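You operate a simulated robot arm through the tools that you are given. There is no shell and no other tool.

Carry out the task below with a simulated robot arm. There is one attempt and no reset: what you move stays moved.

TASK
Fill the green mat by the two cards, sand first.
Fine: a trip across and back lays 5 mm; brush each kind in with the red brush and put it back. Set down upright: red brush.

Only the result counts: the job must be done as asked and must still hold three seconds after the hand-in. Knocking over, shifting, dropping, spilling or breaking anything else fails it.

THE ROBOT
A 7-joint arm with a two-finger parallel gripper, fixed in place. Base frame: the origin is on the floor under the middle of its stand, x ahead of it, y to its left, z up. Readings come in mm, rad, newtons and seconds.
It reaches about 1479 mm from its shoulder. Its first joint turns from -2.897 to 2.897 rad. Payload 4.4 kg.
Tool frame: the origin (TCP) lies between the finger pads and is the grasp point; the fingertips stand 23 mm ahead of it; z points along the fingers, y is the line along which they close. Largest opening 94 mm; finger width 38, thickness 10; the body of the gripper, 54 by 96 mm, starts 39 mm behind the TCP.
Orientation is that of the tool frame in the base frame, as a unit quaternion [x, y, z, w]. With the fingers straight down and closing along the base's y, the tool's x points along the base's -x, its y along +y and its z along -z.

THE INTERFACE
- The arm moves only by the tool step_arm. Its argument "targets" is a list of rows, each a list of 3 entries, a list of its own where there are three numbers: the shift along the base's x, y, z in units of 50 mm (1.0 is 50 mm), then the turn, a rotation vector about the base's x, y, z in units of 4 degrees (1.0 is 4 degrees), then the finger opening in m, from 0 to 0.094. In form: [[[tx, ty, tz], [rx, ry, rz], hand], ...]. A call has 1 to 20 rows; each row shifts and turns the commanded pose from where the row before left it. A call with a number of a shift or a turn outside -1 to 1 is refused whole. A row lasts 0.2 s, in which the tool goes at most 50 mm and 0.15 rad; a call with a longer step from one row to the next is refused whole, and so is a gripper value outside its range. A pose out of reach is approached as far as the arm can. The call stops where the force on the tool passes 90 N (or 10 N more than at its start, if that is more) or the arm is blocked; 0.2 s more then pass. Each finger travels about 72 mm/s and halts on what it meets, pressing with about 39 N; the grip force reading is that of the motor and also rises with nothing between the fingers. The clock runs only during rows and for 0.2 s after the last one: add rows that do not move to give the fingers time. It gives the time, the measured TCP pose, the force on the tool (base axes), the opening and the grip force at its end, in the units of the frame above (readings bear some noise), with the torque about the TCP (base axes, N m) and any sound that the robot's microphone picked up.
- Cameras (640 x 400 px; columns grow to the right, rows downward): "scene" is fixed at [400.4, 498.7, 1603.7]; the picture's right is [0.48, -0.88, 0.00], its down [-0.79, -0.43, -0.44] and it looks along [0.39, 0.21, -0.90] (base axes); focal length 344 px, centre (320, 200). "wrist" rides on the gripper at [86, 16, -74] in the tool frame; the picture's right is [-0.18, 0.98, 0.00], its down [-0.58, -0.11, -0.81] and it looks along [-0.79, -0.15, 0.59] (tool axes); focal length 243 px, centre (320, 200). There is no depth. A picture from a camera that has moved, and an enlarged one, comes with that camera's place and axes in the base frame and with its lens.
- snapshot(camera): a new picture of that camera. The clock stands still meanwhile.
- zoom(camera, box): a new picture of the part [left, top, right, bottom] of that camera's present view, enlarged. The clock stands still meanwhile.
- hand_in(): hands the job in; it is judged then, once.

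Nothing tells you positions but the pictures and the camera data. Unless the task says otherwise, let go and move clear before handing in.

The tools are called after "Emit:" as a command line: name --argument value ..., lists and objects as JSON in quotes. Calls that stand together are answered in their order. step_arm: Moves the arm, as the interface text tells. Its arguments: {"type":"object","properties":{"targets":{"type":"array","items":{"type":"array"}}},"required":["targets"]} The other tools are called the same way: snapshot (camera) takes a picture; zoom (camera, box) takes an enlarged picture of a part of a camera's view; hand_in () hands the job in.

At the start:

```text
clock: 0.0
tcp_pos: [390.3, 529.8, 1196.8]
orientation: [0.001, 1.0, 0.001, -0.001]
ft_force: [0.2, 1.2, -0.1]
torque: [-0.01, -0.01, -0.01]
grip_width: 93.9
grip_force: 0.0
```

scene: 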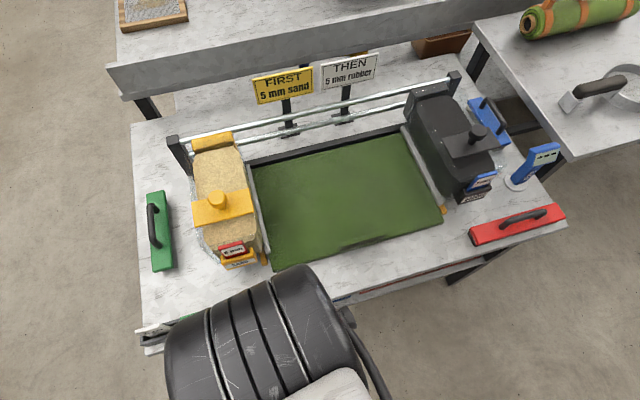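
wrist: 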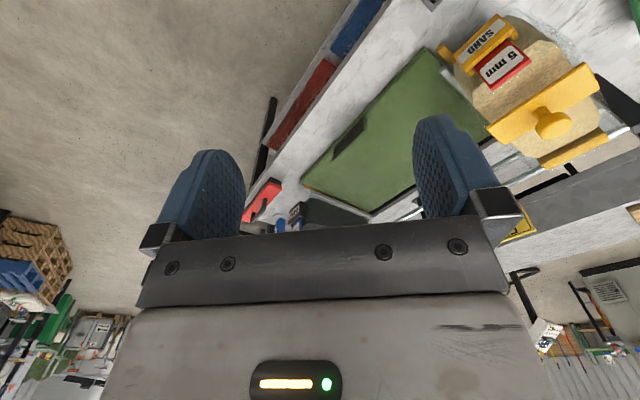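

I see a table with a green mat between a yellow sand hopper (left) and a dark rubber hopper (right), both riding on rails. The cards say first 5 mm sand, then 5 mm rubber. I'll take closer pictures before moving.

Emit:
zoom --camera "scene" --box '[130, 110, 290, 280]'

Emit:
zoom --camera "scene" --box '[390, 60, 580, 260]'

Emit:
zoom --camera "scene" --box '[240, 30, 420, 150]'

Emit:
zoom --camera "wrist" --box '[240, 0, 640, 250]'

```text
2.35 times, centred on (210, 195) of scene
camera zoom: at [400.4, 498.7, 1603.7], right [0.48, -0.88, 0.0], down [-0.79, -0.43, -0.44], along [0.39, 0.21, -0.9], focal length 809 px, centre (579, 212)
```

zoom: 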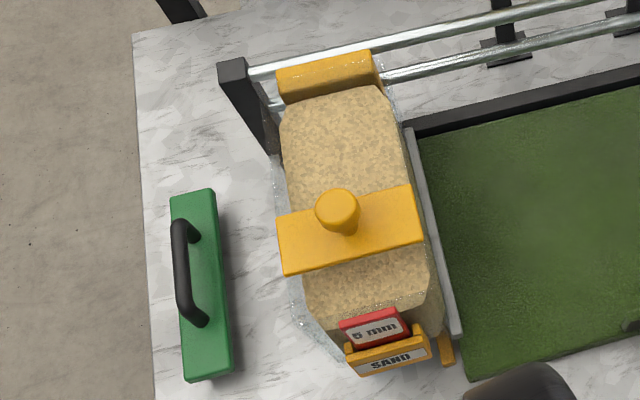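

```text
2.00 times, centred on (485, 160) of scene
camera zoom: at [400.4, 498.7, 1603.7], right [0.48, -0.88, 0.0], down [-0.79, -0.43, -0.44], along [0.39, 0.21, -0.9], focal length 688 px, centre (-10, 280)
```

zoom: 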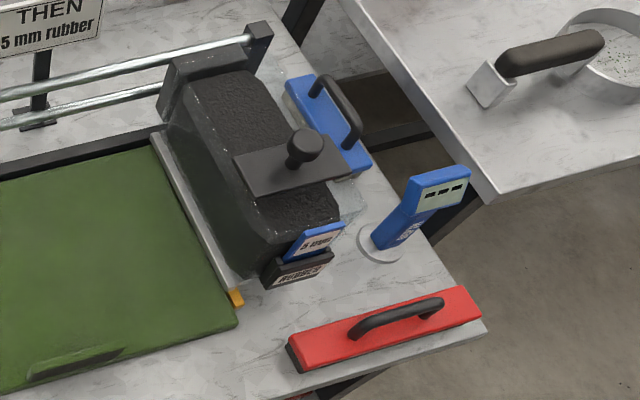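

```text
3.33 times, centred on (330, 90) of scene
camera zoom: at [400.4, 498.7, 1603.7], right [0.48, -0.88, 0.0], down [-0.79, -0.43, -0.44], along [0.39, 0.21, -0.9], focal length 1146 px, centre (287, 567)
```

zoom: 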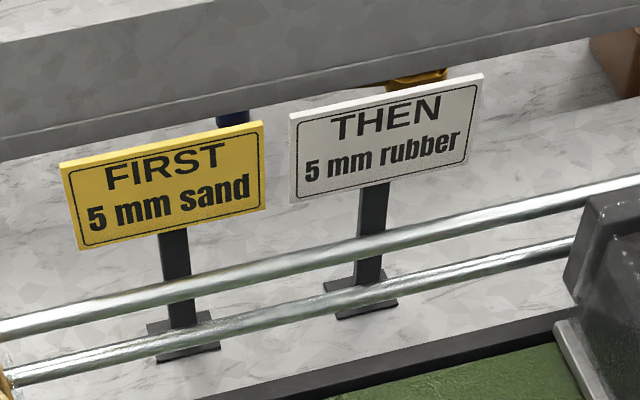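

```text
1.60 times, centred on (440, 125) of wrist
camera zoom: at [303.0, 545.3, 1271.1], right [0.18, 0.98, 0.0], down [0.58, -0.11, 0.81], along [0.79, -0.15, -0.59], focal length 388 px, centre (128, 320)
```

zoom: 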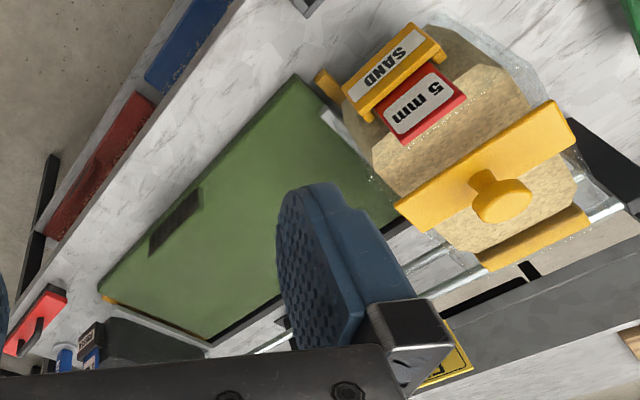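

The table seems turned about 45° in the base frame, with the mat at about z 755 mm and the sand hopper knob near (572, 825, 989). I'll look closer at the tags and mat details.

Emit:
zoom --camera "scene" --box '[450, 150, 570, 225]'

Emit:
zoom --camera "scene" --box '[200, 225, 280, 275]'

Emit:
zoom --camera "scene" --box '[370, 190, 480, 260]'

Emit:
zoom --camera "scene" --box '[160, 120, 270, 190]'

Emit:
zoom --camera "scene" --box '[390, 60, 520, 140]'

```text
5.33 times, centred on (510, 188) of scene
camera zoom: at [400.4, 498.7, 1603.7], right [0.48, -0.88, 0.0], down [-0.79, -0.43, -0.44], along [0.39, 0.21, -0.9], focal length 1834 px, centre (-693, 267)
```

zoom: 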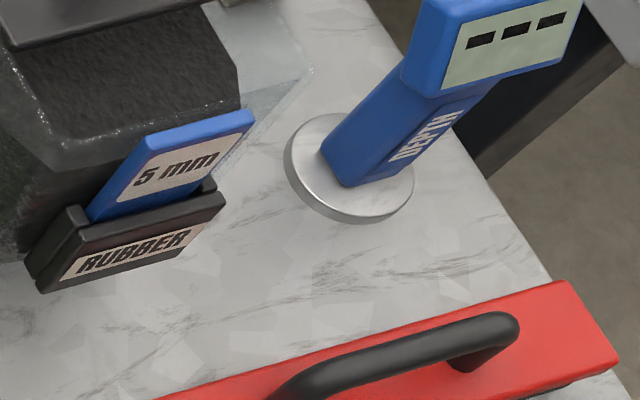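

```text
8.00 times, centred on (240, 250) of scene
camera zoom: at [400.4, 498.7, 1603.7], right [0.48, -0.88, 0.0], down [-0.79, -0.43, -0.44], along [0.39, 0.21, -0.9], focal length 2751 px, centre (960, -200)
```

zoom: 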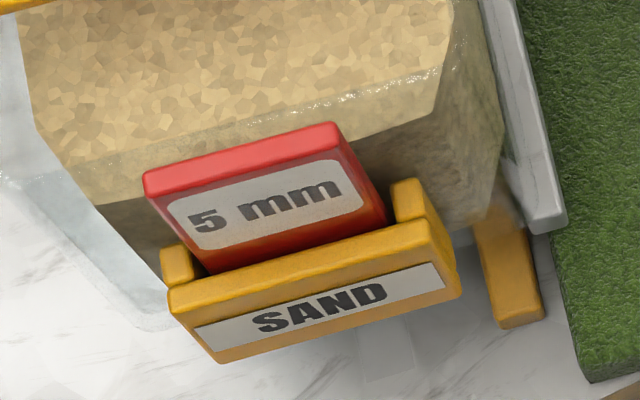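

```text
5.71 times, centred on (425, 225) of scene
camera zoom: at [400.4, 498.7, 1603.7], right [0.48, -0.88, 0.0], down [-0.79, -0.43, -0.44], along [0.39, 0.21, -0.9], focal length 1965 px, centre (-280, 57)
```

zoom: 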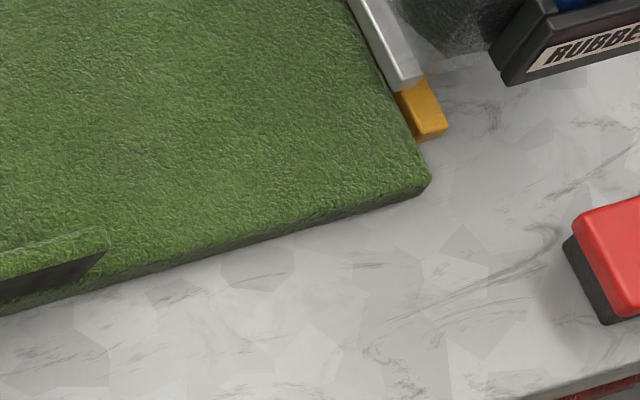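

```text
5.71 times, centred on (215, 155) of scene
camera zoom: at [400.4, 498.7, 1603.7], right [0.48, -0.88, 0.0], down [-0.79, -0.43, -0.44], along [0.39, 0.21, -0.9], focal length 1965 px, centre (920, 457)
```

zoom: 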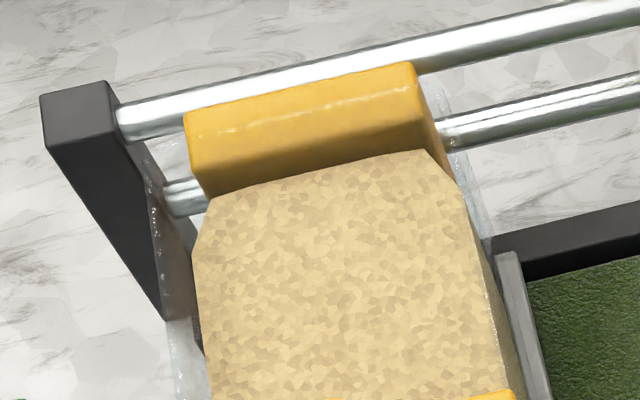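

```text
4.92 times, centred on (455, 100) of scene
camera zoom: at [400.4, 498.7, 1603.7], right [0.48, -0.88, 0.0], down [-0.79, -0.43, -0.44], along [0.39, 0.21, -0.9], focal length 1693 px, centre (-345, 692)
```

zoom: 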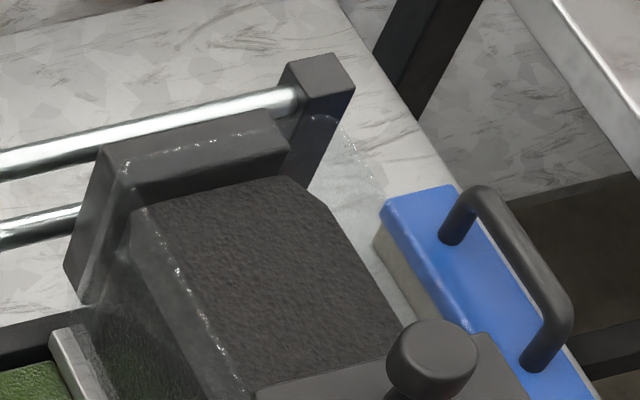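

Both hoppers carry "5 mm" plates, so the setting matches the cards. I'll turn the tool 45° to line up with the table and move over the front of the mat to get a better wrist view.

Emit:
step_arm --targets '[[[0.3, 0.0, 0.1], [0, 0, 0.9375], 0.06], [[0.3, 0.0, 0.1], [0, 0, 0.9375], 0.06], [[0.3, 0.0, 0.1], [0, 0, 0.9375], 0.06], [[0.3, 0.0, 0.1], [0, 0, 0.9375], 0.06], [[0.3, 0.0, 0.1], [0, 0, 0.9375], 0.06], [[0.3, 0.0, 0.1], [0, 0, 0.9375], 0.06], [[0.3, 0.0, 0.0], [0, 0, 0.9375], 0.06], [[0.3, 0.0, 0.0], [0, 0, 0.9375], 0.06], [[0.3, 0.0, 0.0], [0, 0, 0.9375], 0.06], [[0.3, 0.0, 0.0], [0, 0, 0.9375], 0.06], [[0.3, 0.0, 0.0], [0, 0, 0.9375], 0.06], [[0.3, 0.0, 0.0], [0, 0, 0.9375], 0.06]]'

Emit:
snapshot --camera "wrist"

Emit:
snapshot --camera "scene"

```text
clock: 2.6
tcp_pos: [569.1, 528.9, 1228.0]
orientation: [-0.383, 0.924, 0.0, 0.0]
ft_force: [0.8, 0.1, -0.3]
torque: [0.03, 0.01, 0.02]
grip_width: 60.0
grip_force: 0.0
```

```text
taken
camera wrist: at [496.8, 479.8, 1301.8], right [-0.57, 0.82, 0.0], down [0.49, 0.34, 0.81], along [0.66, 0.46, -0.59], focal length 243 px, centre (320, 200)
```

wrist: 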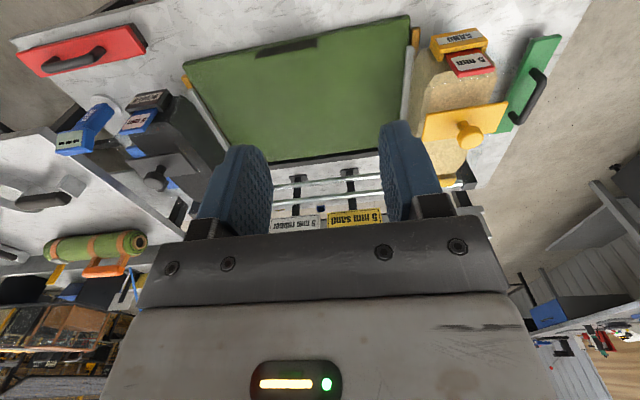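

```text
taken
```

scene: 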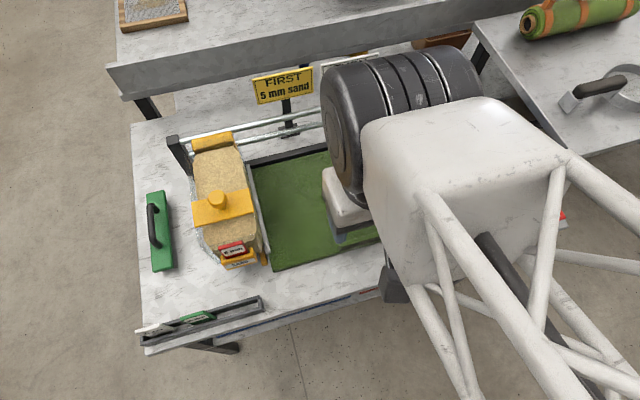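

The wrist view shows the whole workbench, and a small rack with tags has come into view at the lower left. I'll zoom in on both.

Emit:
zoom --camera "scene" --box '[130, 285, 280, 360]'

Emit:
zoom --camera "wrist" --box '[380, 0, 580, 125]'

Emit:
zoom --camera "wrist" --box '[0, 0, 240, 150]'

Emit:
zoom --camera "wrist" --box '[180, 0, 420, 150]'

Emit:
zoom --camera "wrist" --box '[30, 80, 250, 220]'

```text
4.27 times, centred on (205, 322) of scene
camera zoom: at [400.4, 498.7, 1603.7], right [0.48, -0.88, 0.0], down [-0.79, -0.43, -0.44], along [0.39, 0.21, -0.9], focal length 1467 px, centre (811, -323)
```

zoom: 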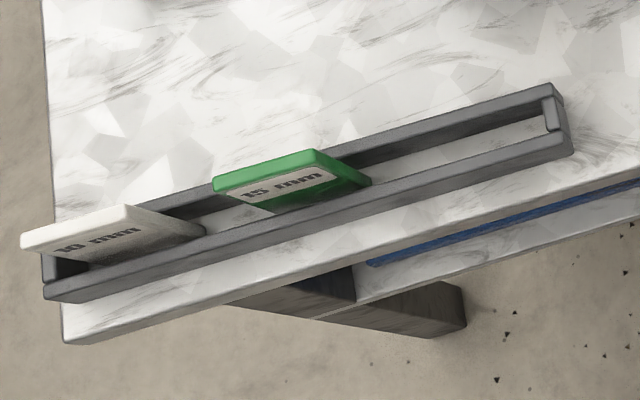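

```text
3.20 times, centred on (480, 62) of wrist
camera zoom: at [496.8, 479.8, 1301.8], right [-0.57, 0.82, 0.0], down [0.49, 0.34, 0.81], along [0.66, 0.46, -0.59], focal length 776 px, centre (-192, 640)
```

zoom: 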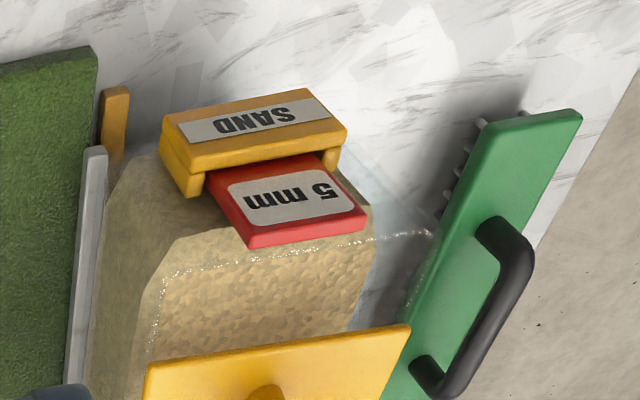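

```text
2.67 times, centred on (120, 75) of wrist
camera zoom: at [496.8, 479.8, 1301.8], right [-0.57, 0.82, 0.0], down [0.49, 0.34, 0.81], along [0.66, 0.46, -0.59], focal length 647 px, centre (853, 533)
```

zoom: 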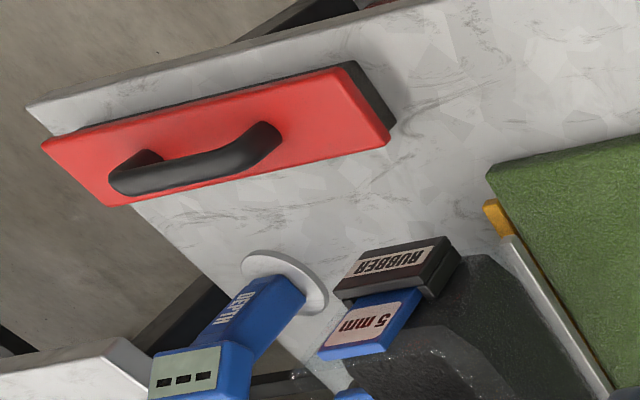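

```text
2.67 times, centred on (300, 75) of wrist
camera zoom: at [496.8, 479.8, 1301.8], right [-0.57, 0.82, 0.0], down [0.49, 0.34, 0.81], along [0.66, 0.46, -0.59], focal length 647 px, centre (373, 533)
```

zoom: 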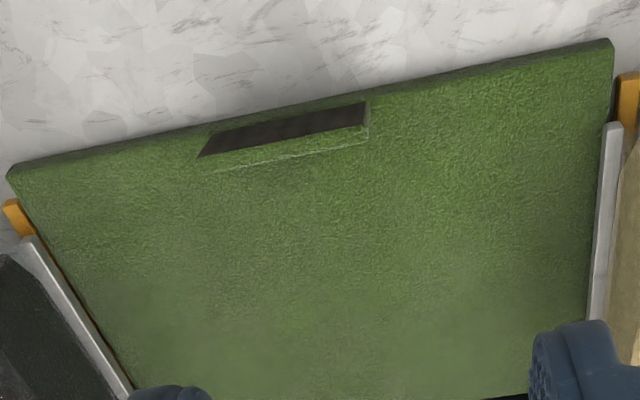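

```text
2.86 times, centred on (140, 150) of wrist
camera zoom: at [496.8, 479.8, 1301.8], right [-0.57, 0.82, 0.0], down [0.49, 0.34, 0.81], along [0.66, 0.46, -0.59], focal length 693 px, centre (834, 343)
```

zoom: 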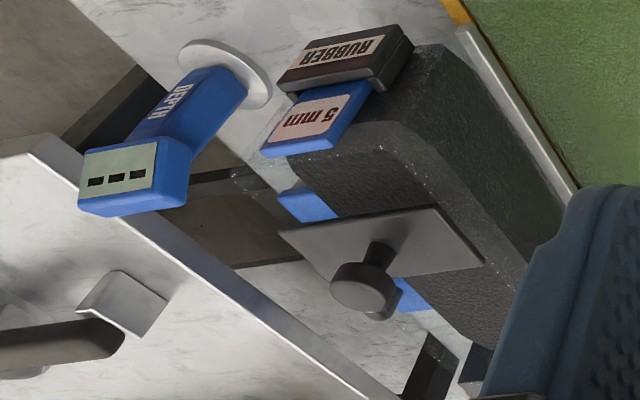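

The rack holds unused 10 mm and 15 mm plates, and both hoppers already have 5 mm plates fitted. Next I'll move above and in front of the sand hopper for a close look at its knob, gate and feet.

Emit:
step_arm --targets '[[[-0.1925, 0.6025, -0.34], [0, 0, 0], 0.06], [[-0.1925, 0.6025, -0.34], [0, 0, 0], 0.06], [[-0.1925, 0.6025, -0.34], [0, 0, 0], 0.06], [[-0.1925, 0.6025, -0.34], [0, 0, 0], 0.06], [[-0.1925, 0.6025, -0.34], [0, 0, 0], 0.06], [[-0.1925, 0.6025, -0.34], [0, 0, 0], 0.06], [[-0.1925, 0.6025, -0.34], [0, 0, 0], 0.06], [[-0.1925, 0.6025, -0.34], [0, 0, 0], 0.06]]'

Emit:
snapshot --camera "wrist"

Emit:
snapshot --camera "scene"

```text
clock: 4.4
tcp_pos: [494.8, 771.1, 1089.3]
orientation: [-0.383, 0.924, -0.001, 0.0]
ft_force: [-0.2, 0.4, 0.5]
torque: [-0.02, 0.0, 0.0]
grip_width: 59.9
grip_force: 0.1
```

```text
taken
camera wrist: at [421.2, 720.7, 1163.7], right [-0.57, 0.82, 0.0], down [0.49, 0.33, 0.81], along [0.67, 0.46, -0.59], focal length 243 px, centre (320, 200)
```

wrist: 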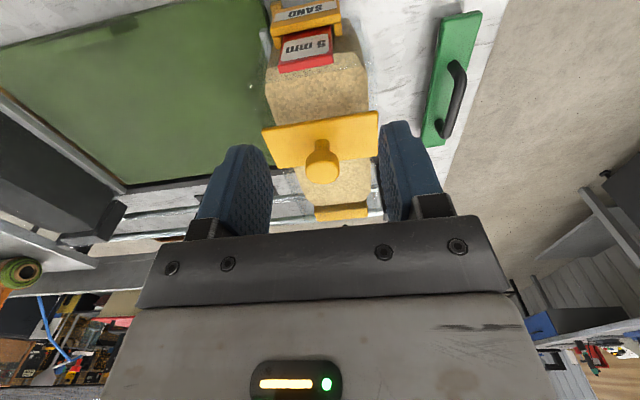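

```text
taken
```

scene: 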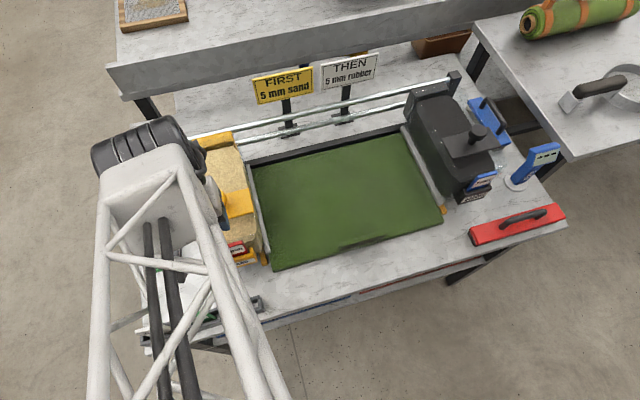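

The knob reads consistently at about (571, 825). I'll zoom in on the knob, the discharge strip and the feet.

Emit:
zoom --camera "wrist" --box '[240, 90, 400, 220]'

Emit:
zoom --camera "wrist" --box '[220, 0, 400, 120]'

Emit:
zoom --camera "wrist" --box '[0, 80, 240, 250]'

Emit:
zoom --camera "scene" --box '[400, 70, 580, 250]'

```text
3.08 times, centred on (320, 155) of wrist
camera zoom: at [421.2, 720.7, 1163.7], right [-0.57, 0.82, 0.0], down [0.49, 0.33, 0.81], along [0.67, 0.46, -0.59], focal length 746 px, centre (320, 338)
```

zoom: 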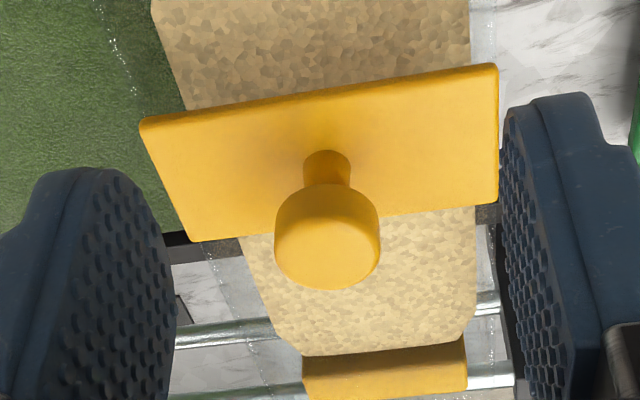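

```text
3.33 times, centred on (310, 60) of wrist
camera zoom: at [421.2, 720.7, 1163.7], right [-0.57, 0.82, 0.0], down [0.49, 0.33, 0.81], along [0.67, 0.46, -0.59], focal length 809 px, centre (353, 667)
```

zoom: 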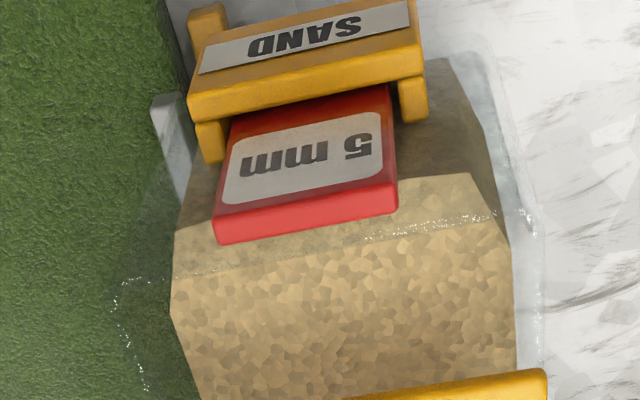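

```text
2.35 times, centred on (120, 165) of wrist
camera zoom: at [421.2, 720.7, 1163.7], right [-0.57, 0.82, 0.0], down [0.49, 0.33, 0.81], along [0.67, 0.46, -0.59], focal length 571 px, centre (791, 282)
```

zoom: 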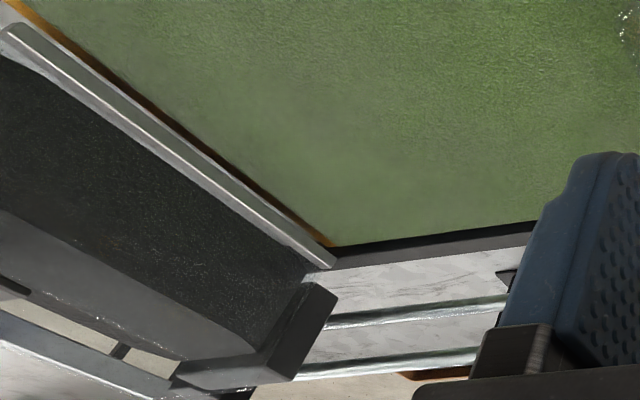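

```text
2.22 times, centred on (490, 160) of scene
camera zoom: at [400.4, 498.7, 1603.7], right [0.48, -0.88, 0.0], down [-0.79, -0.43, -0.44], along [0.39, 0.21, -0.9], focal length 764 px, centre (-58, 289)
```

zoom: 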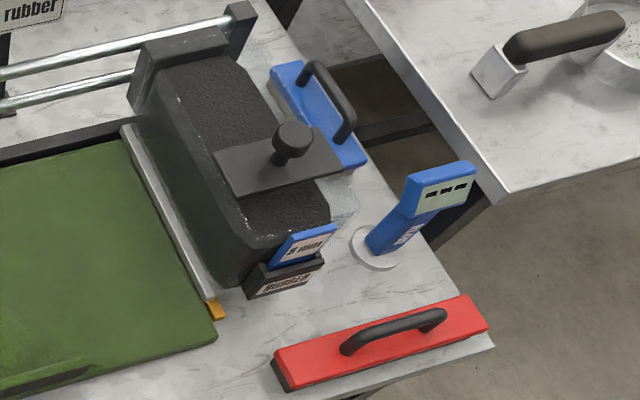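

The gray strips sit at about z 810, flush with the mat edges, and look like the hoppers' discharge lips. The knob is about 36 mm wide with its top near z 988. I'll move above it and check alignment.

Emit:
step_arm --targets '[[[0.508, 0.359, -0.395], [0, 0, 0], 0.07], [[0.508, 0.359, -0.395], [0, 0, 0], 0.07], [[0.508, 0.359, -0.395], [0, 0, 0], 0.07], [[0, 0, 0], [0, 0, 0], 0.07]]'

Emit:
snapshot --camera "wrist"

```text
clock: 5.4
tcp_pos: [571.1, 823.4, 1031.5]
orientation: [-0.383, 0.924, 0.0, 0.0]
ft_force: [-0.5, -0.1, 0.6]
torque: [0.0, -0.01, -0.01]
grip_width: 70.1
grip_force: 0.1
```

```text
taken
camera wrist: at [497.3, 773.4, 1105.4], right [-0.57, 0.82, 0.0], down [0.49, 0.33, 0.81], along [0.67, 0.46, -0.59], focal length 243 px, centre (320, 200)
```

wrist: 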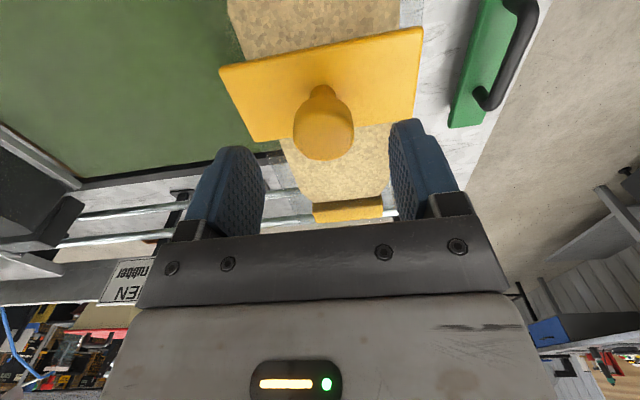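

The knob is nearly centred. I'll zoom in to refine the offset before going down.

Emit:
zoom --camera "wrist" --box '[240, 60, 400, 180]'

```text
3.33 times, centred on (320, 120) of wrist
camera zoom: at [497.3, 773.4, 1105.4], right [-0.57, 0.82, 0.0], down [0.49, 0.33, 0.81], along [0.67, 0.46, -0.59], focal length 809 px, centre (320, 467)
```

zoom: 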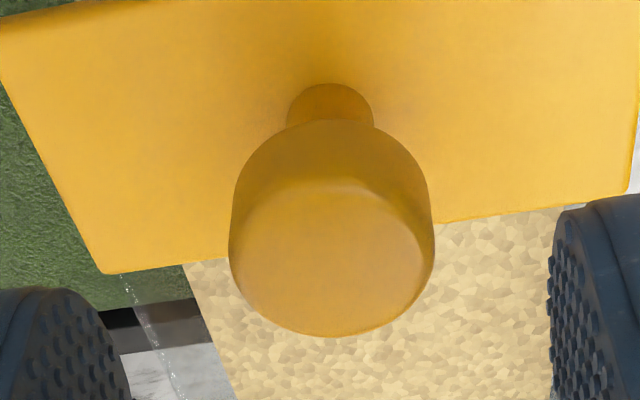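

The knob top is at about (575.5, 828.5, 987.5), with a head about 37 mm wide and its plate near z 943. I'll correct the small offset, go down to z 974 with the fingers straddling the knob, and close gently.

Emit:
step_arm --targets '[[[0.088, 0.102, -0.35], [0, 0, 0], 0.06], [[0, 0, -0.4], [0, 0, 0], 0.055], [[0, 0, -0.4], [0, 0, 0], 0.05], [[0, 0, 0], [0, 0, 0], 0.05]]'

Emit:
snapshot --camera "wrist"

Emit:
snapshot --camera "scene"

```text
clock: 6.4
tcp_pos: [574.6, 828.6, 974.8]
orientation: [-0.382, 0.924, 0.001, 0.001]
ft_force: [-3.2, -1.8, 9.2]
torque: [-0.23, 0.12, -0.01]
grip_width: 49.8
grip_force: 0.0
```

```text
taken
camera wrist: at [500.7, 778.5, 1049.2], right [-0.57, 0.82, 0.0], down [0.49, 0.33, 0.81], along [0.67, 0.46, -0.59], focal length 243 px, centre (320, 200)
```

wrist: 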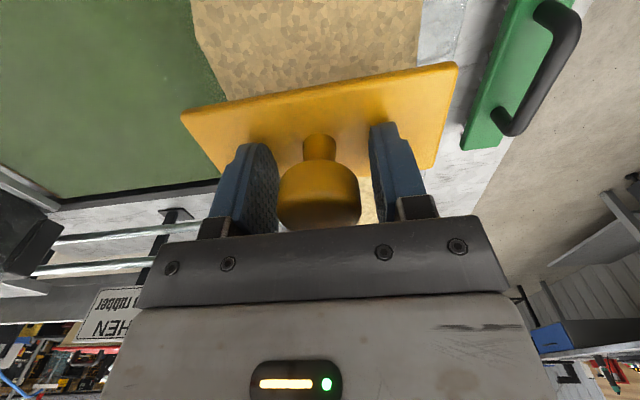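

```text
taken
```

scene: 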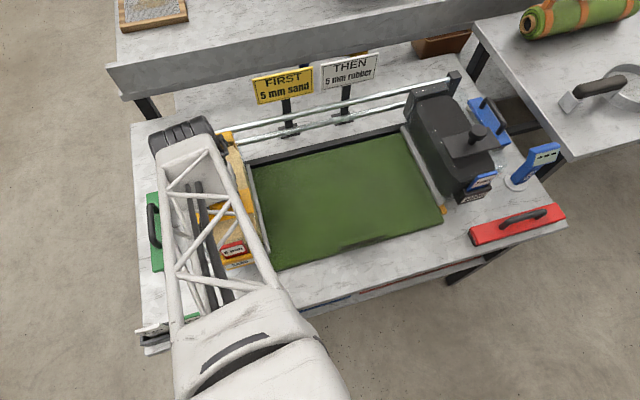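

The force reads about 9 N upward, which may be a fingertip touching the plate. I'll raise slightly and check the reading.

Emit:
step_arm --targets '[[[0, 0, 0.06], [0, 0, 0], 0.05], [[0, 0, 0.0], [0, 0, 0], 0.05]]'

Emit:
zoom --camera "wrist" --box '[180, 60, 460, 235]'

```text
clock: 7.0
tcp_pos: [574.5, 828.1, 977.9]
orientation: [-0.383, 0.924, 0.0, -0.001]
ft_force: [-0.2, 0.1, 0.3]
torque: [0.01, 0.01, -0.02]
grip_width: 49.9
grip_force: 0.0
```

```text
2.29 times, centred on (320, 148) of wrist
camera zoom: at [501.2, 778.1, 1051.7], right [-0.57, 0.82, 0.0], down [0.49, 0.33, 0.81], along [0.67, 0.46, -0.59], focal length 555 px, centre (320, 320)
```

zoom: 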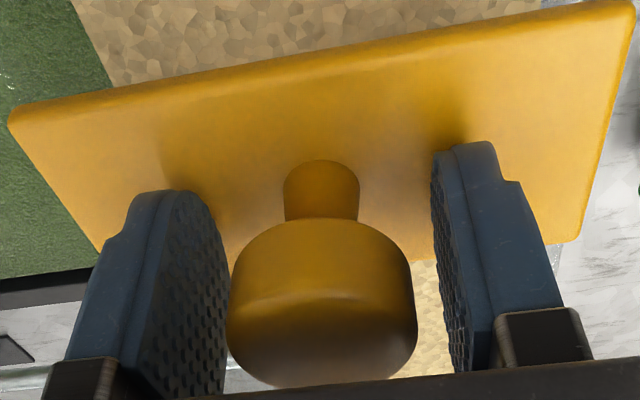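

The contact cleared, so the plate top is near z 951. Now I'll close the fingers onto the knob and read the width.

Emit:
step_arm --targets '[[[0, 0, 0], [0, 0, 0], 0.042], [[0, 0, 0], [0, 0, 0], 0.038], [[0, 0, 0], [0, 0, 0], 0.034], [[0, 0, 0], [0, 0, 0], 0.032]]'

Emit:
snapshot --camera "wrist"

```text
clock: 8.0
tcp_pos: [574.4, 827.9, 977.8]
orientation: [-0.383, 0.924, 0.0, 0.0]
ft_force: [-0.8, 1.4, -0.5]
torque: [0.39, 0.25, 0.11]
grip_width: 33.4
grip_force: 44.6
```

```text
taken
camera wrist: at [501.1, 778.2, 1052.0], right [-0.57, 0.82, 0.0], down [0.49, 0.33, 0.81], along [0.67, 0.46, -0.59], focal length 243 px, centre (320, 200)
```

wrist: 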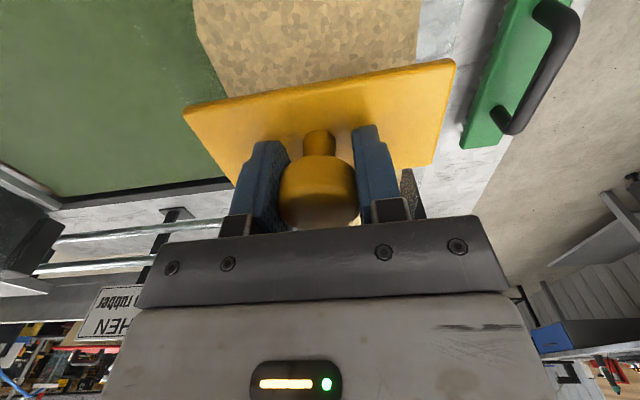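

The knob is gripped at about 33 mm with little side force. I'll push the sand hopper a short way (about 40 mm) along the rail and check the lateral force and what moves with it.

Emit:
step_arm --targets '[[[0.1, -0.1, 0], [0, 0, 0], 0.03], [[0.2, -0.2, 0], [0, 0, 0], 0.03], [[0.2, -0.2, 0], [0, 0, 0], 0.03], [[0.1, -0.1, 0], [0, 0, 0], 0.03]]'

Emit:
snapshot --camera "scene"

Emit:
snapshot --camera "wrist"

```text
clock: 9.0
tcp_pos: [604.9, 798.6, 977.6]
orientation: [-0.383, 0.924, 0.0, -0.001]
ft_force: [-15.8, -12.0, 15.5]
torque: [-1.0, 0.35, -0.18]
grip_width: 33.8
grip_force: 45.0
```

```text
taken
```

scene: 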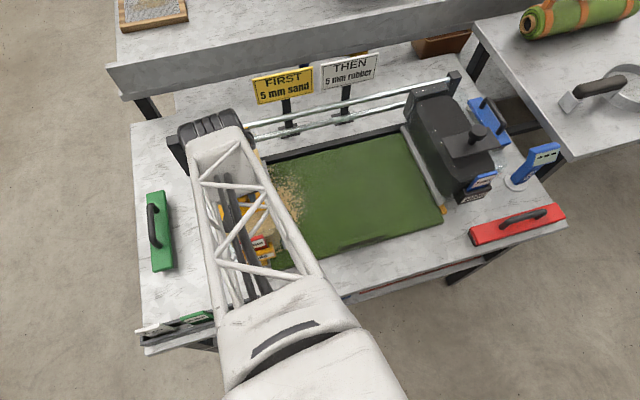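

```text
taken
camera wrist: at [531.7, 747.6, 1051.9], right [-0.57, 0.82, 0.0], down [0.49, 0.33, 0.81], along [0.67, 0.46, -0.59], focal length 243 px, centre (320, 200)
```

wrist: 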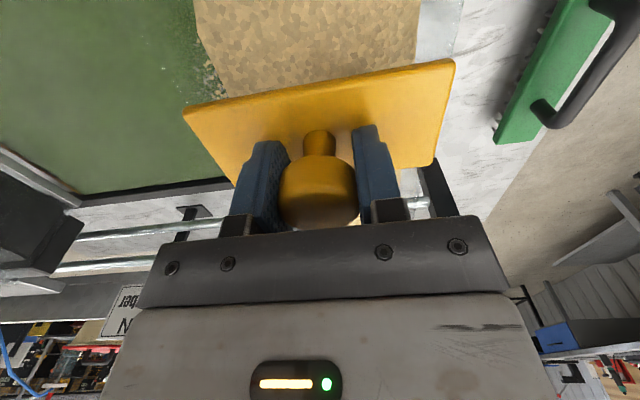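

The hopper slides and lays sand. There's a sideways force of about 20 N toward the front and 15 N upward, so I'll hold still for one row and re-read.

Emit:
step_arm --targets '[[[0, 0, 0], [0, 0, 0], 0.03], [[0, 0, 0], [0, 0, 0], 0.03]]'

Emit:
zoom --camera "scene" --box '[200, 130, 330, 280]'

```text
clock: 9.6
tcp_pos: [604.6, 795.9, 978.3]
orientation: [-0.383, 0.924, 0.001, 0.0]
ft_force: [-18.9, -21.2, 23.4]
torque: [-0.54, -0.32, -0.05]
grip_width: 33.8
grip_force: 45.1
```

```text
2.67 times, centred on (265, 205) of scene
camera zoom: at [400.4, 498.7, 1603.7], right [0.48, -0.88, 0.0], down [-0.79, -0.43, -0.44], along [0.39, 0.21, -0.9], focal length 917 px, centre (467, 187)
```

zoom: 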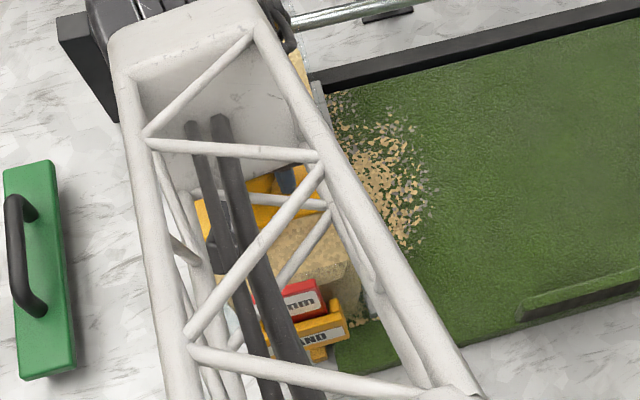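

The side force is growing because the rail direction differs slightly from my push direction. I'll loosen the fingers to straddle the knob with a few millimetres of play, which removes the side load while still pushing.

Emit:
step_arm --targets '[[[0, 0, 0], [0, 0, 0], 0.036], [[0, 0, 0], [0, 0, 0], 0.038], [[0, 0, 0], [0, 0, 0], 0.038]]'

Emit:
zoom --camera "wrist" --box '[180, 0, 460, 235]'

```text
clock: 10.4
tcp_pos: [605.3, 797.6, 975.2]
orientation: [-0.383, 0.924, 0.0, 0.0]
ft_force: [0.1, 0.0, -0.1]
torque: [0.0, -0.02, -0.03]
grip_width: 37.9
grip_force: 0.1
```

```text
1.70 times, centred on (320, 118) of wrist
camera zoom: at [531.7, 748.1, 1050.3], right [-0.57, 0.82, 0.0], down [0.49, 0.33, 0.81], along [0.67, 0.46, -0.59], focal length 413 px, centre (320, 340)
```

zoom: 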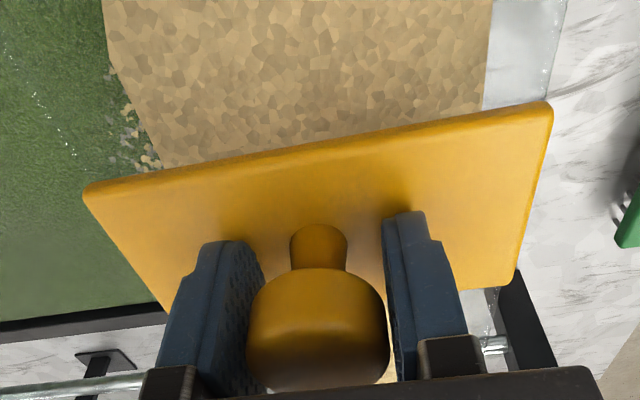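

The side forces are gone. I'll check whether sand is still flowing while the hopper stands still, and where it has landed.

Emit:
zoom --camera "scene" --box '[240, 130, 340, 280]'

Emit:
zoom --camera "wrist" --box '[0, 0, 240, 200]'

```text
2.67 times, centred on (290, 205) of scene
camera zoom: at [400.4, 498.7, 1603.7], right [0.48, -0.88, 0.0], down [-0.79, -0.43, -0.44], along [0.39, 0.21, -0.9], focal length 917 px, centre (400, 187)
```

zoom: 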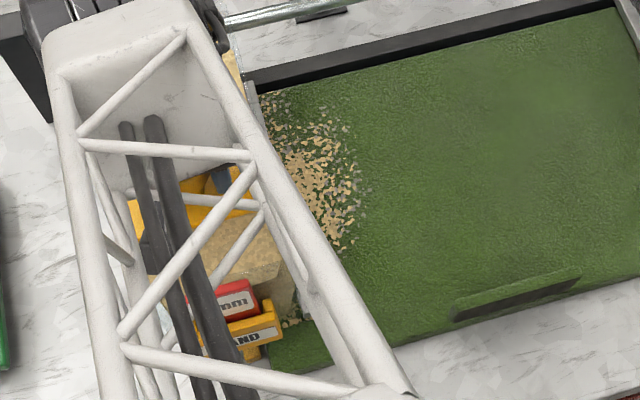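

```text
2.00 times, centred on (120, 100) of wrist
camera zoom: at [531.7, 748.1, 1050.3], right [-0.57, 0.82, 0.0], down [0.49, 0.33, 0.81], along [0.67, 0.46, -0.59], focal length 485 px, centre (720, 400)
```

zoom: 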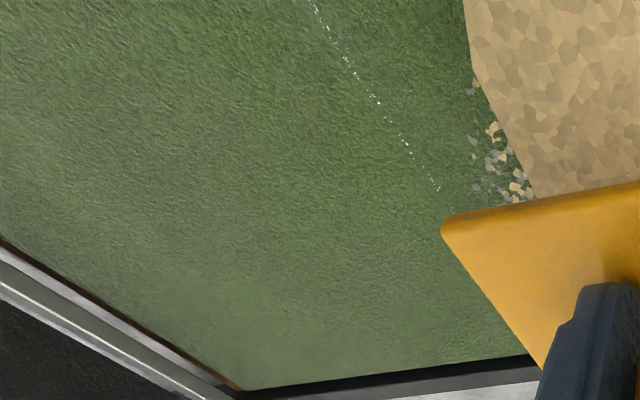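

The gray strip moves with the hopper, and the sand patch hasn't grown while stopped. I'll raise 2 mm to clear the plate and push on steadily.

Emit:
step_arm --targets '[[[0.1, -0.1, 0.04], [0, 0, 0], 0.038], [[0.25, -0.25, 0], [0, 0, 0], 0.038], [[0.28, -0.28, 0], [0, 0, 0], 0.038], [[0.28, -0.28, 0], [0, 0, 0], 0.038], [[0.28, -0.28, 0], [0, 0, 0], 0.038], [[0.2, -0.2, 0], [0, 0, 0], 0.038]]'

Emit:
snapshot --camera "scene"

Emit:
snapshot --camera "wrist"

```text
clock: 11.8
tcp_pos: [675.5, 730.6, 978.5]
orientation: [-0.384, 0.923, 0.0, 0.0]
ft_force: [-0.4, -0.8, 0.0]
torque: [0.04, 0.01, 0.0]
grip_width: 38.3
grip_force: 0.1
```

```text
taken
```

scene: 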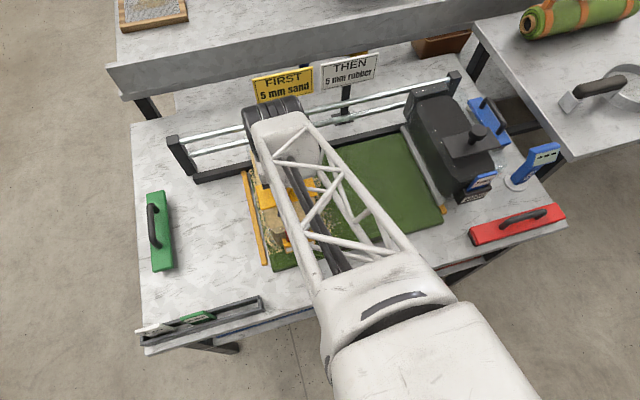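

```text
taken
camera wrist: at [600.9, 679.8, 1053.4], right [-0.57, 0.82, 0.0], down [0.49, 0.33, 0.81], along [0.67, 0.46, -0.59], focal length 243 px, centre (320, 200)
```

wrist: 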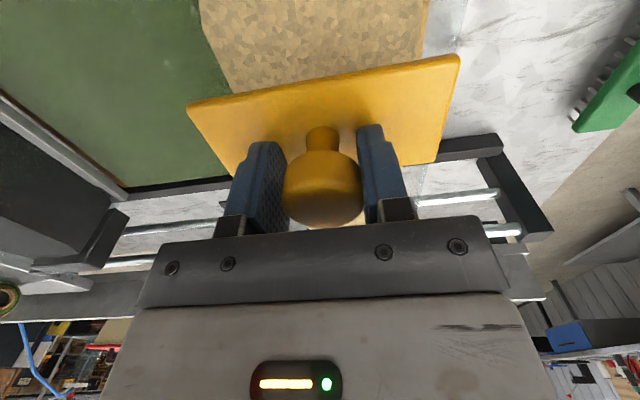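

The orange bars are fixed at the mat edges and the hopper moves freely. I'll zoom on the sand left behind.

Emit:
zoom --camera "scene" --box '[235, 160, 335, 280]'

Emit:
zoom --camera "scene" --box '[310, 120, 450, 260]'

Emit:
zoom --camera "wrist" --box '[0, 0, 260, 200]'

```text
3.33 times, centred on (285, 220) of scene
camera zoom: at [400.4, 498.7, 1603.7], right [0.48, -0.88, 0.0], down [-0.79, -0.43, -0.44], along [0.39, 0.21, -0.9], focal length 1146 px, centre (437, 133)
```

zoom: 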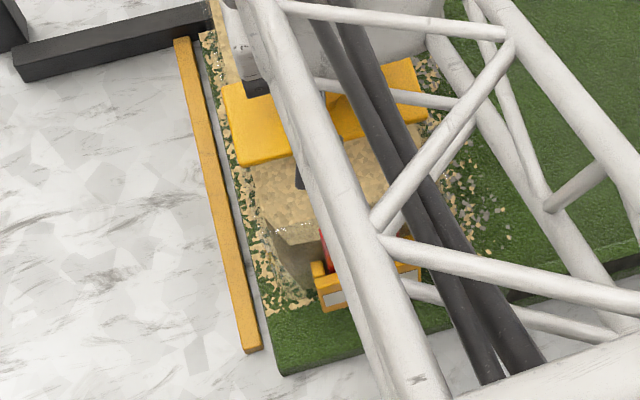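

```text
2.86 times, centred on (380, 190) of scene
camera zoom: at [400.4, 498.7, 1603.7], right [0.48, -0.88, 0.0], down [-0.79, -0.43, -0.44], along [0.39, 0.21, -0.9], focal length 982 px, centre (149, 229)
```

zoom: 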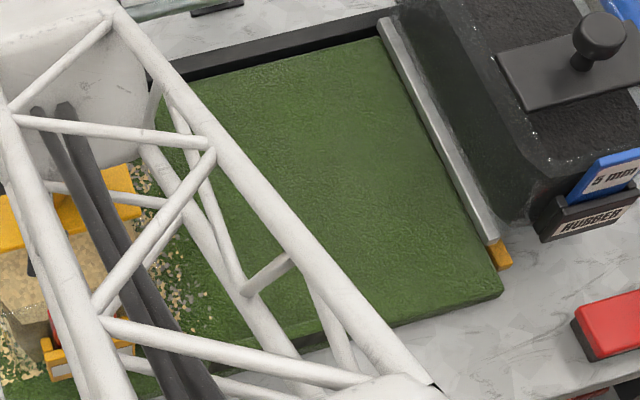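

```text
2.00 times, centred on (130, 100) of wrist
camera zoom: at [600.9, 679.8, 1053.4], right [-0.57, 0.82, 0.0], down [0.49, 0.33, 0.81], along [0.67, 0.46, -0.59], focal length 485 px, centre (700, 400)
```

zoom: 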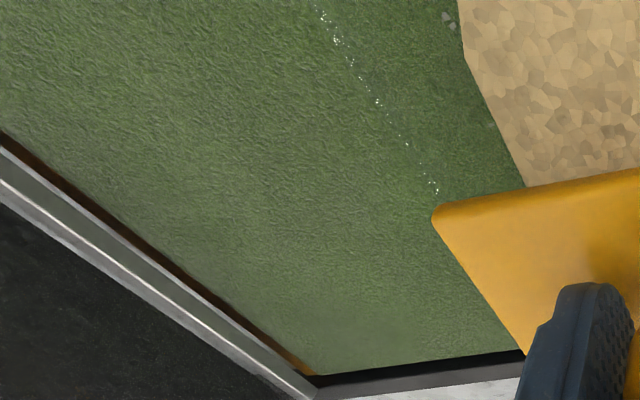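

Sand is laid evenly from the left edge as the hopper moves. I'll continue the push across, stopping short of the rubber hopper to check the gap.

Emit:
step_arm --targets '[[[0.2, -0.2, 0], [0, 0, 0], 0.038], [[0.28, -0.28, 0], [0, 0, 0], 0.038], [[0.28, -0.28, 0], [0, 0, 0], 0.038], [[0.28, -0.28, 0], [0, 0, 0], 0.038], [[0.28, -0.28, 0], [0, 0, 0], 0.038], [[0.28, -0.28, 0], [0, 0, 0], 0.038], [[0.28, -0.28, 0], [0, 0, 0], 0.038], [[0.28, -0.28, 0], [0, 0, 0], 0.038], [[0.28, -0.28, 0], [0, 0, 0], 0.038], [[0.28, -0.28, 0], [0, 0, 0], 0.038], [[0.28, -0.28, 0], [0, 0, 0], 0.038], [[0.2, -0.2, 0], [0, 0, 0], 0.038], [[0.1, -0.1, 0], [0, 0, 0], 0.038]]'

Emit:
snapshot --camera "scene"

Emit:
snapshot --camera "wrist"

```text
clock: 14.6
tcp_pos: [839.9, 564.5, 978.9]
orientation: [-0.382, 0.924, 0.001, 0.0]
ft_force: [0.1, 1.0, -0.7]
torque: [0.0, 0.03, 0.01]
grip_width: 38.6
grip_force: 0.8
```

```text
taken
```

scene: 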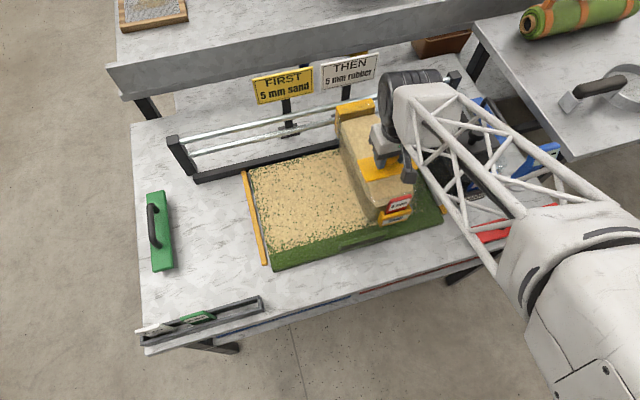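

```text
taken
camera wrist: at [766.0, 514.3, 1052.6], right [-0.56, 0.83, 0.0], down [0.49, 0.33, 0.81], along [0.67, 0.46, -0.59], focal length 243 px, centre (320, 200)
```

wrist: 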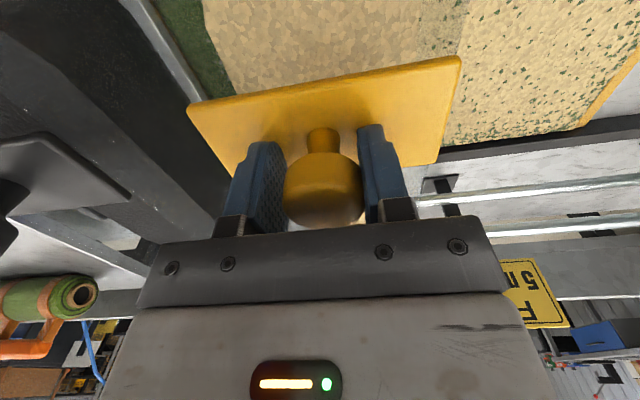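

Sand lies evenly behind the hopper. I'll zoom to measure the remaining gap to the rubber hopper.

Emit:
zoom --camera "wrist" --box '[80, 0, 280, 160]'

Emit:
zoom --camera "scene" --box '[330, 90, 460, 250]'

```text
2.50 times, centred on (180, 80) of wrist
camera zoom: at [766.0, 514.3, 1052.6], right [-0.56, 0.83, 0.0], down [0.49, 0.33, 0.81], along [0.67, 0.46, -0.59], focal length 606 px, centre (670, 500)
```

zoom: 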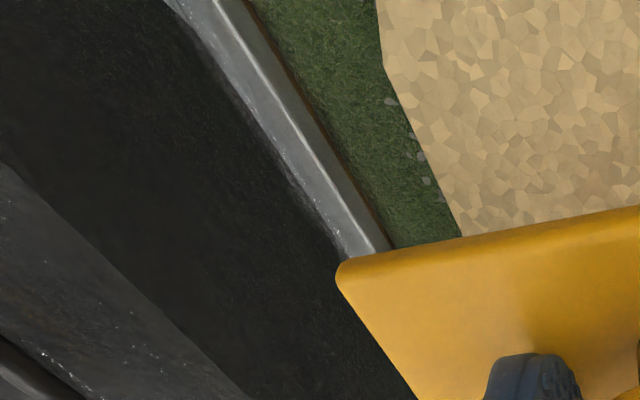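

```text
2.50 times, centred on (395, 170) of scene
camera zoom: at [400.4, 498.7, 1603.7], right [0.48, -0.88, 0.0], down [-0.79, -0.43, -0.44], along [0.39, 0.21, -0.9], focal length 860 px, centre (132, 275)
```

zoom: 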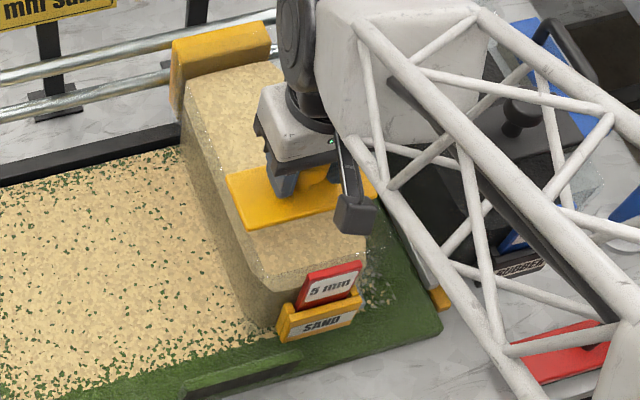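

The remaining travel is about 70 mm by my estimate. I'll push on 55 mm more slowly, then check the gap again.

Emit:
step_arm --targets '[[[0.15, -0.15, 0], [0, 0, 0], 0.038], [[0.2, -0.2, 0], [0, 0, 0], 0.038], [[0.2, -0.2, 0], [0, 0, 0], 0.038], [[0.15, -0.15, 0], [0, 0, 0], 0.038], [[0.08, -0.08, 0], [0, 0, 0], 0.038]]'

Emit:
zoom --camera "wrist" --box '[80, 0, 280, 160]'

Emit:
zoom --camera "scene" --box '[350, 70, 480, 250]'

```text
clock: 15.8
tcp_pos: [876.4, 524.9, 978.9]
orientation: [-0.382, 0.924, 0.0, -0.001]
ft_force: [-0.8, 1.3, 0.7]
torque: [0.03, 0.03, 0.01]
grip_width: 38.8
grip_force: 0.9
```

```text
2.50 times, centred on (180, 80) of wrist
camera zoom: at [804.3, 474.8, 1053.2], right [-0.57, 0.82, 0.0], down [0.49, 0.33, 0.81], along [0.67, 0.46, -0.59], focal length 606 px, centre (670, 500)
```

zoom: 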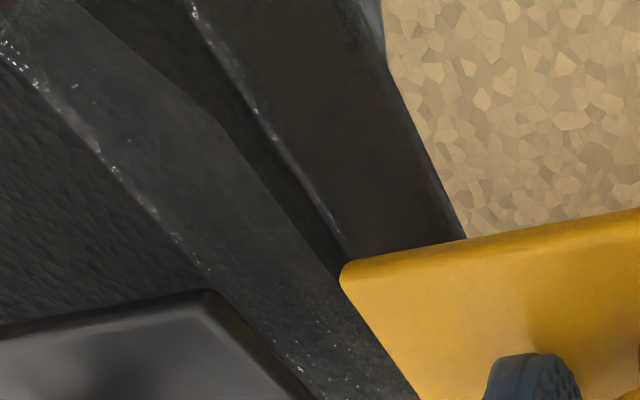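

```text
2.22 times, centred on (415, 160) of scene
camera zoom: at [400.4, 498.7, 1603.7], right [0.48, -0.88, 0.0], down [-0.79, -0.43, -0.44], along [0.39, 0.21, -0.9], focal length 764 px, centre (109, 289)
```

zoom: 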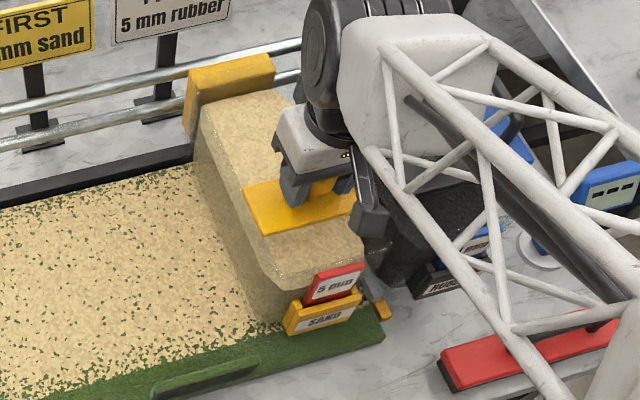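

There's roughly 20–25 mm left before contact. I'll creep forward 12 mm and look again.

Emit:
step_arm --targets '[[[0.06, -0.06, 0], [0, 0, 0], 0.038], [[0.06, -0.06, 0], [0, 0, 0], 0.038], [[0.05, -0.05, 0], [0, 0, 0], 0.038]]'

Emit:
zoom --camera "wrist" --box '[80, 0, 280, 160]'

Emit:
zoom --camera "scene" --box '[390, 150, 480, 250]'

```text
clock: 16.6
tcp_pos: [886.6, 517.9, 980.7]
orientation: [-0.382, 0.924, 0.0, -0.001]
ft_force: [-2.5, 0.1, 0.1]
torque: [0.0, 0.07, 0.0]
grip_width: 38.7
grip_force: 0.9
```

```text
2.50 times, centred on (180, 80) of wrist
camera zoom: at [812.6, 466.8, 1053.4], right [-0.56, 0.83, 0.0], down [0.49, 0.33, 0.81], along [0.67, 0.46, -0.59], focal length 606 px, centre (670, 500)
```

zoom: 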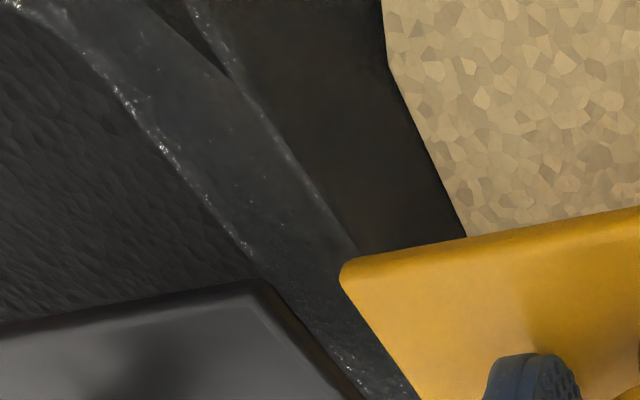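

```text
4.00 times, centred on (435, 200) of scene
camera zoom: at [400.4, 498.7, 1603.7], right [0.48, -0.88, 0.0], down [-0.79, -0.43, -0.44], along [0.39, 0.21, -0.9], focal length 1376 px, centre (-140, 200)
```

zoom: 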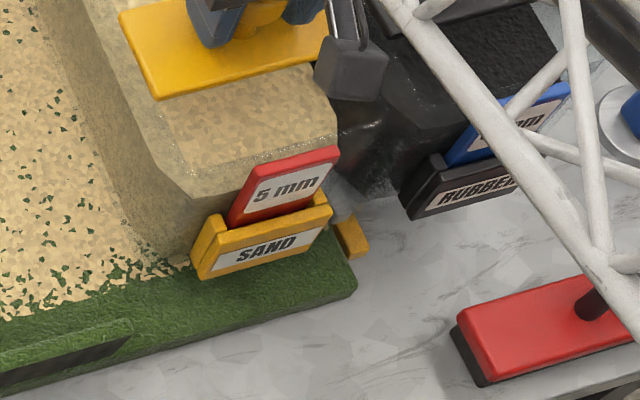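

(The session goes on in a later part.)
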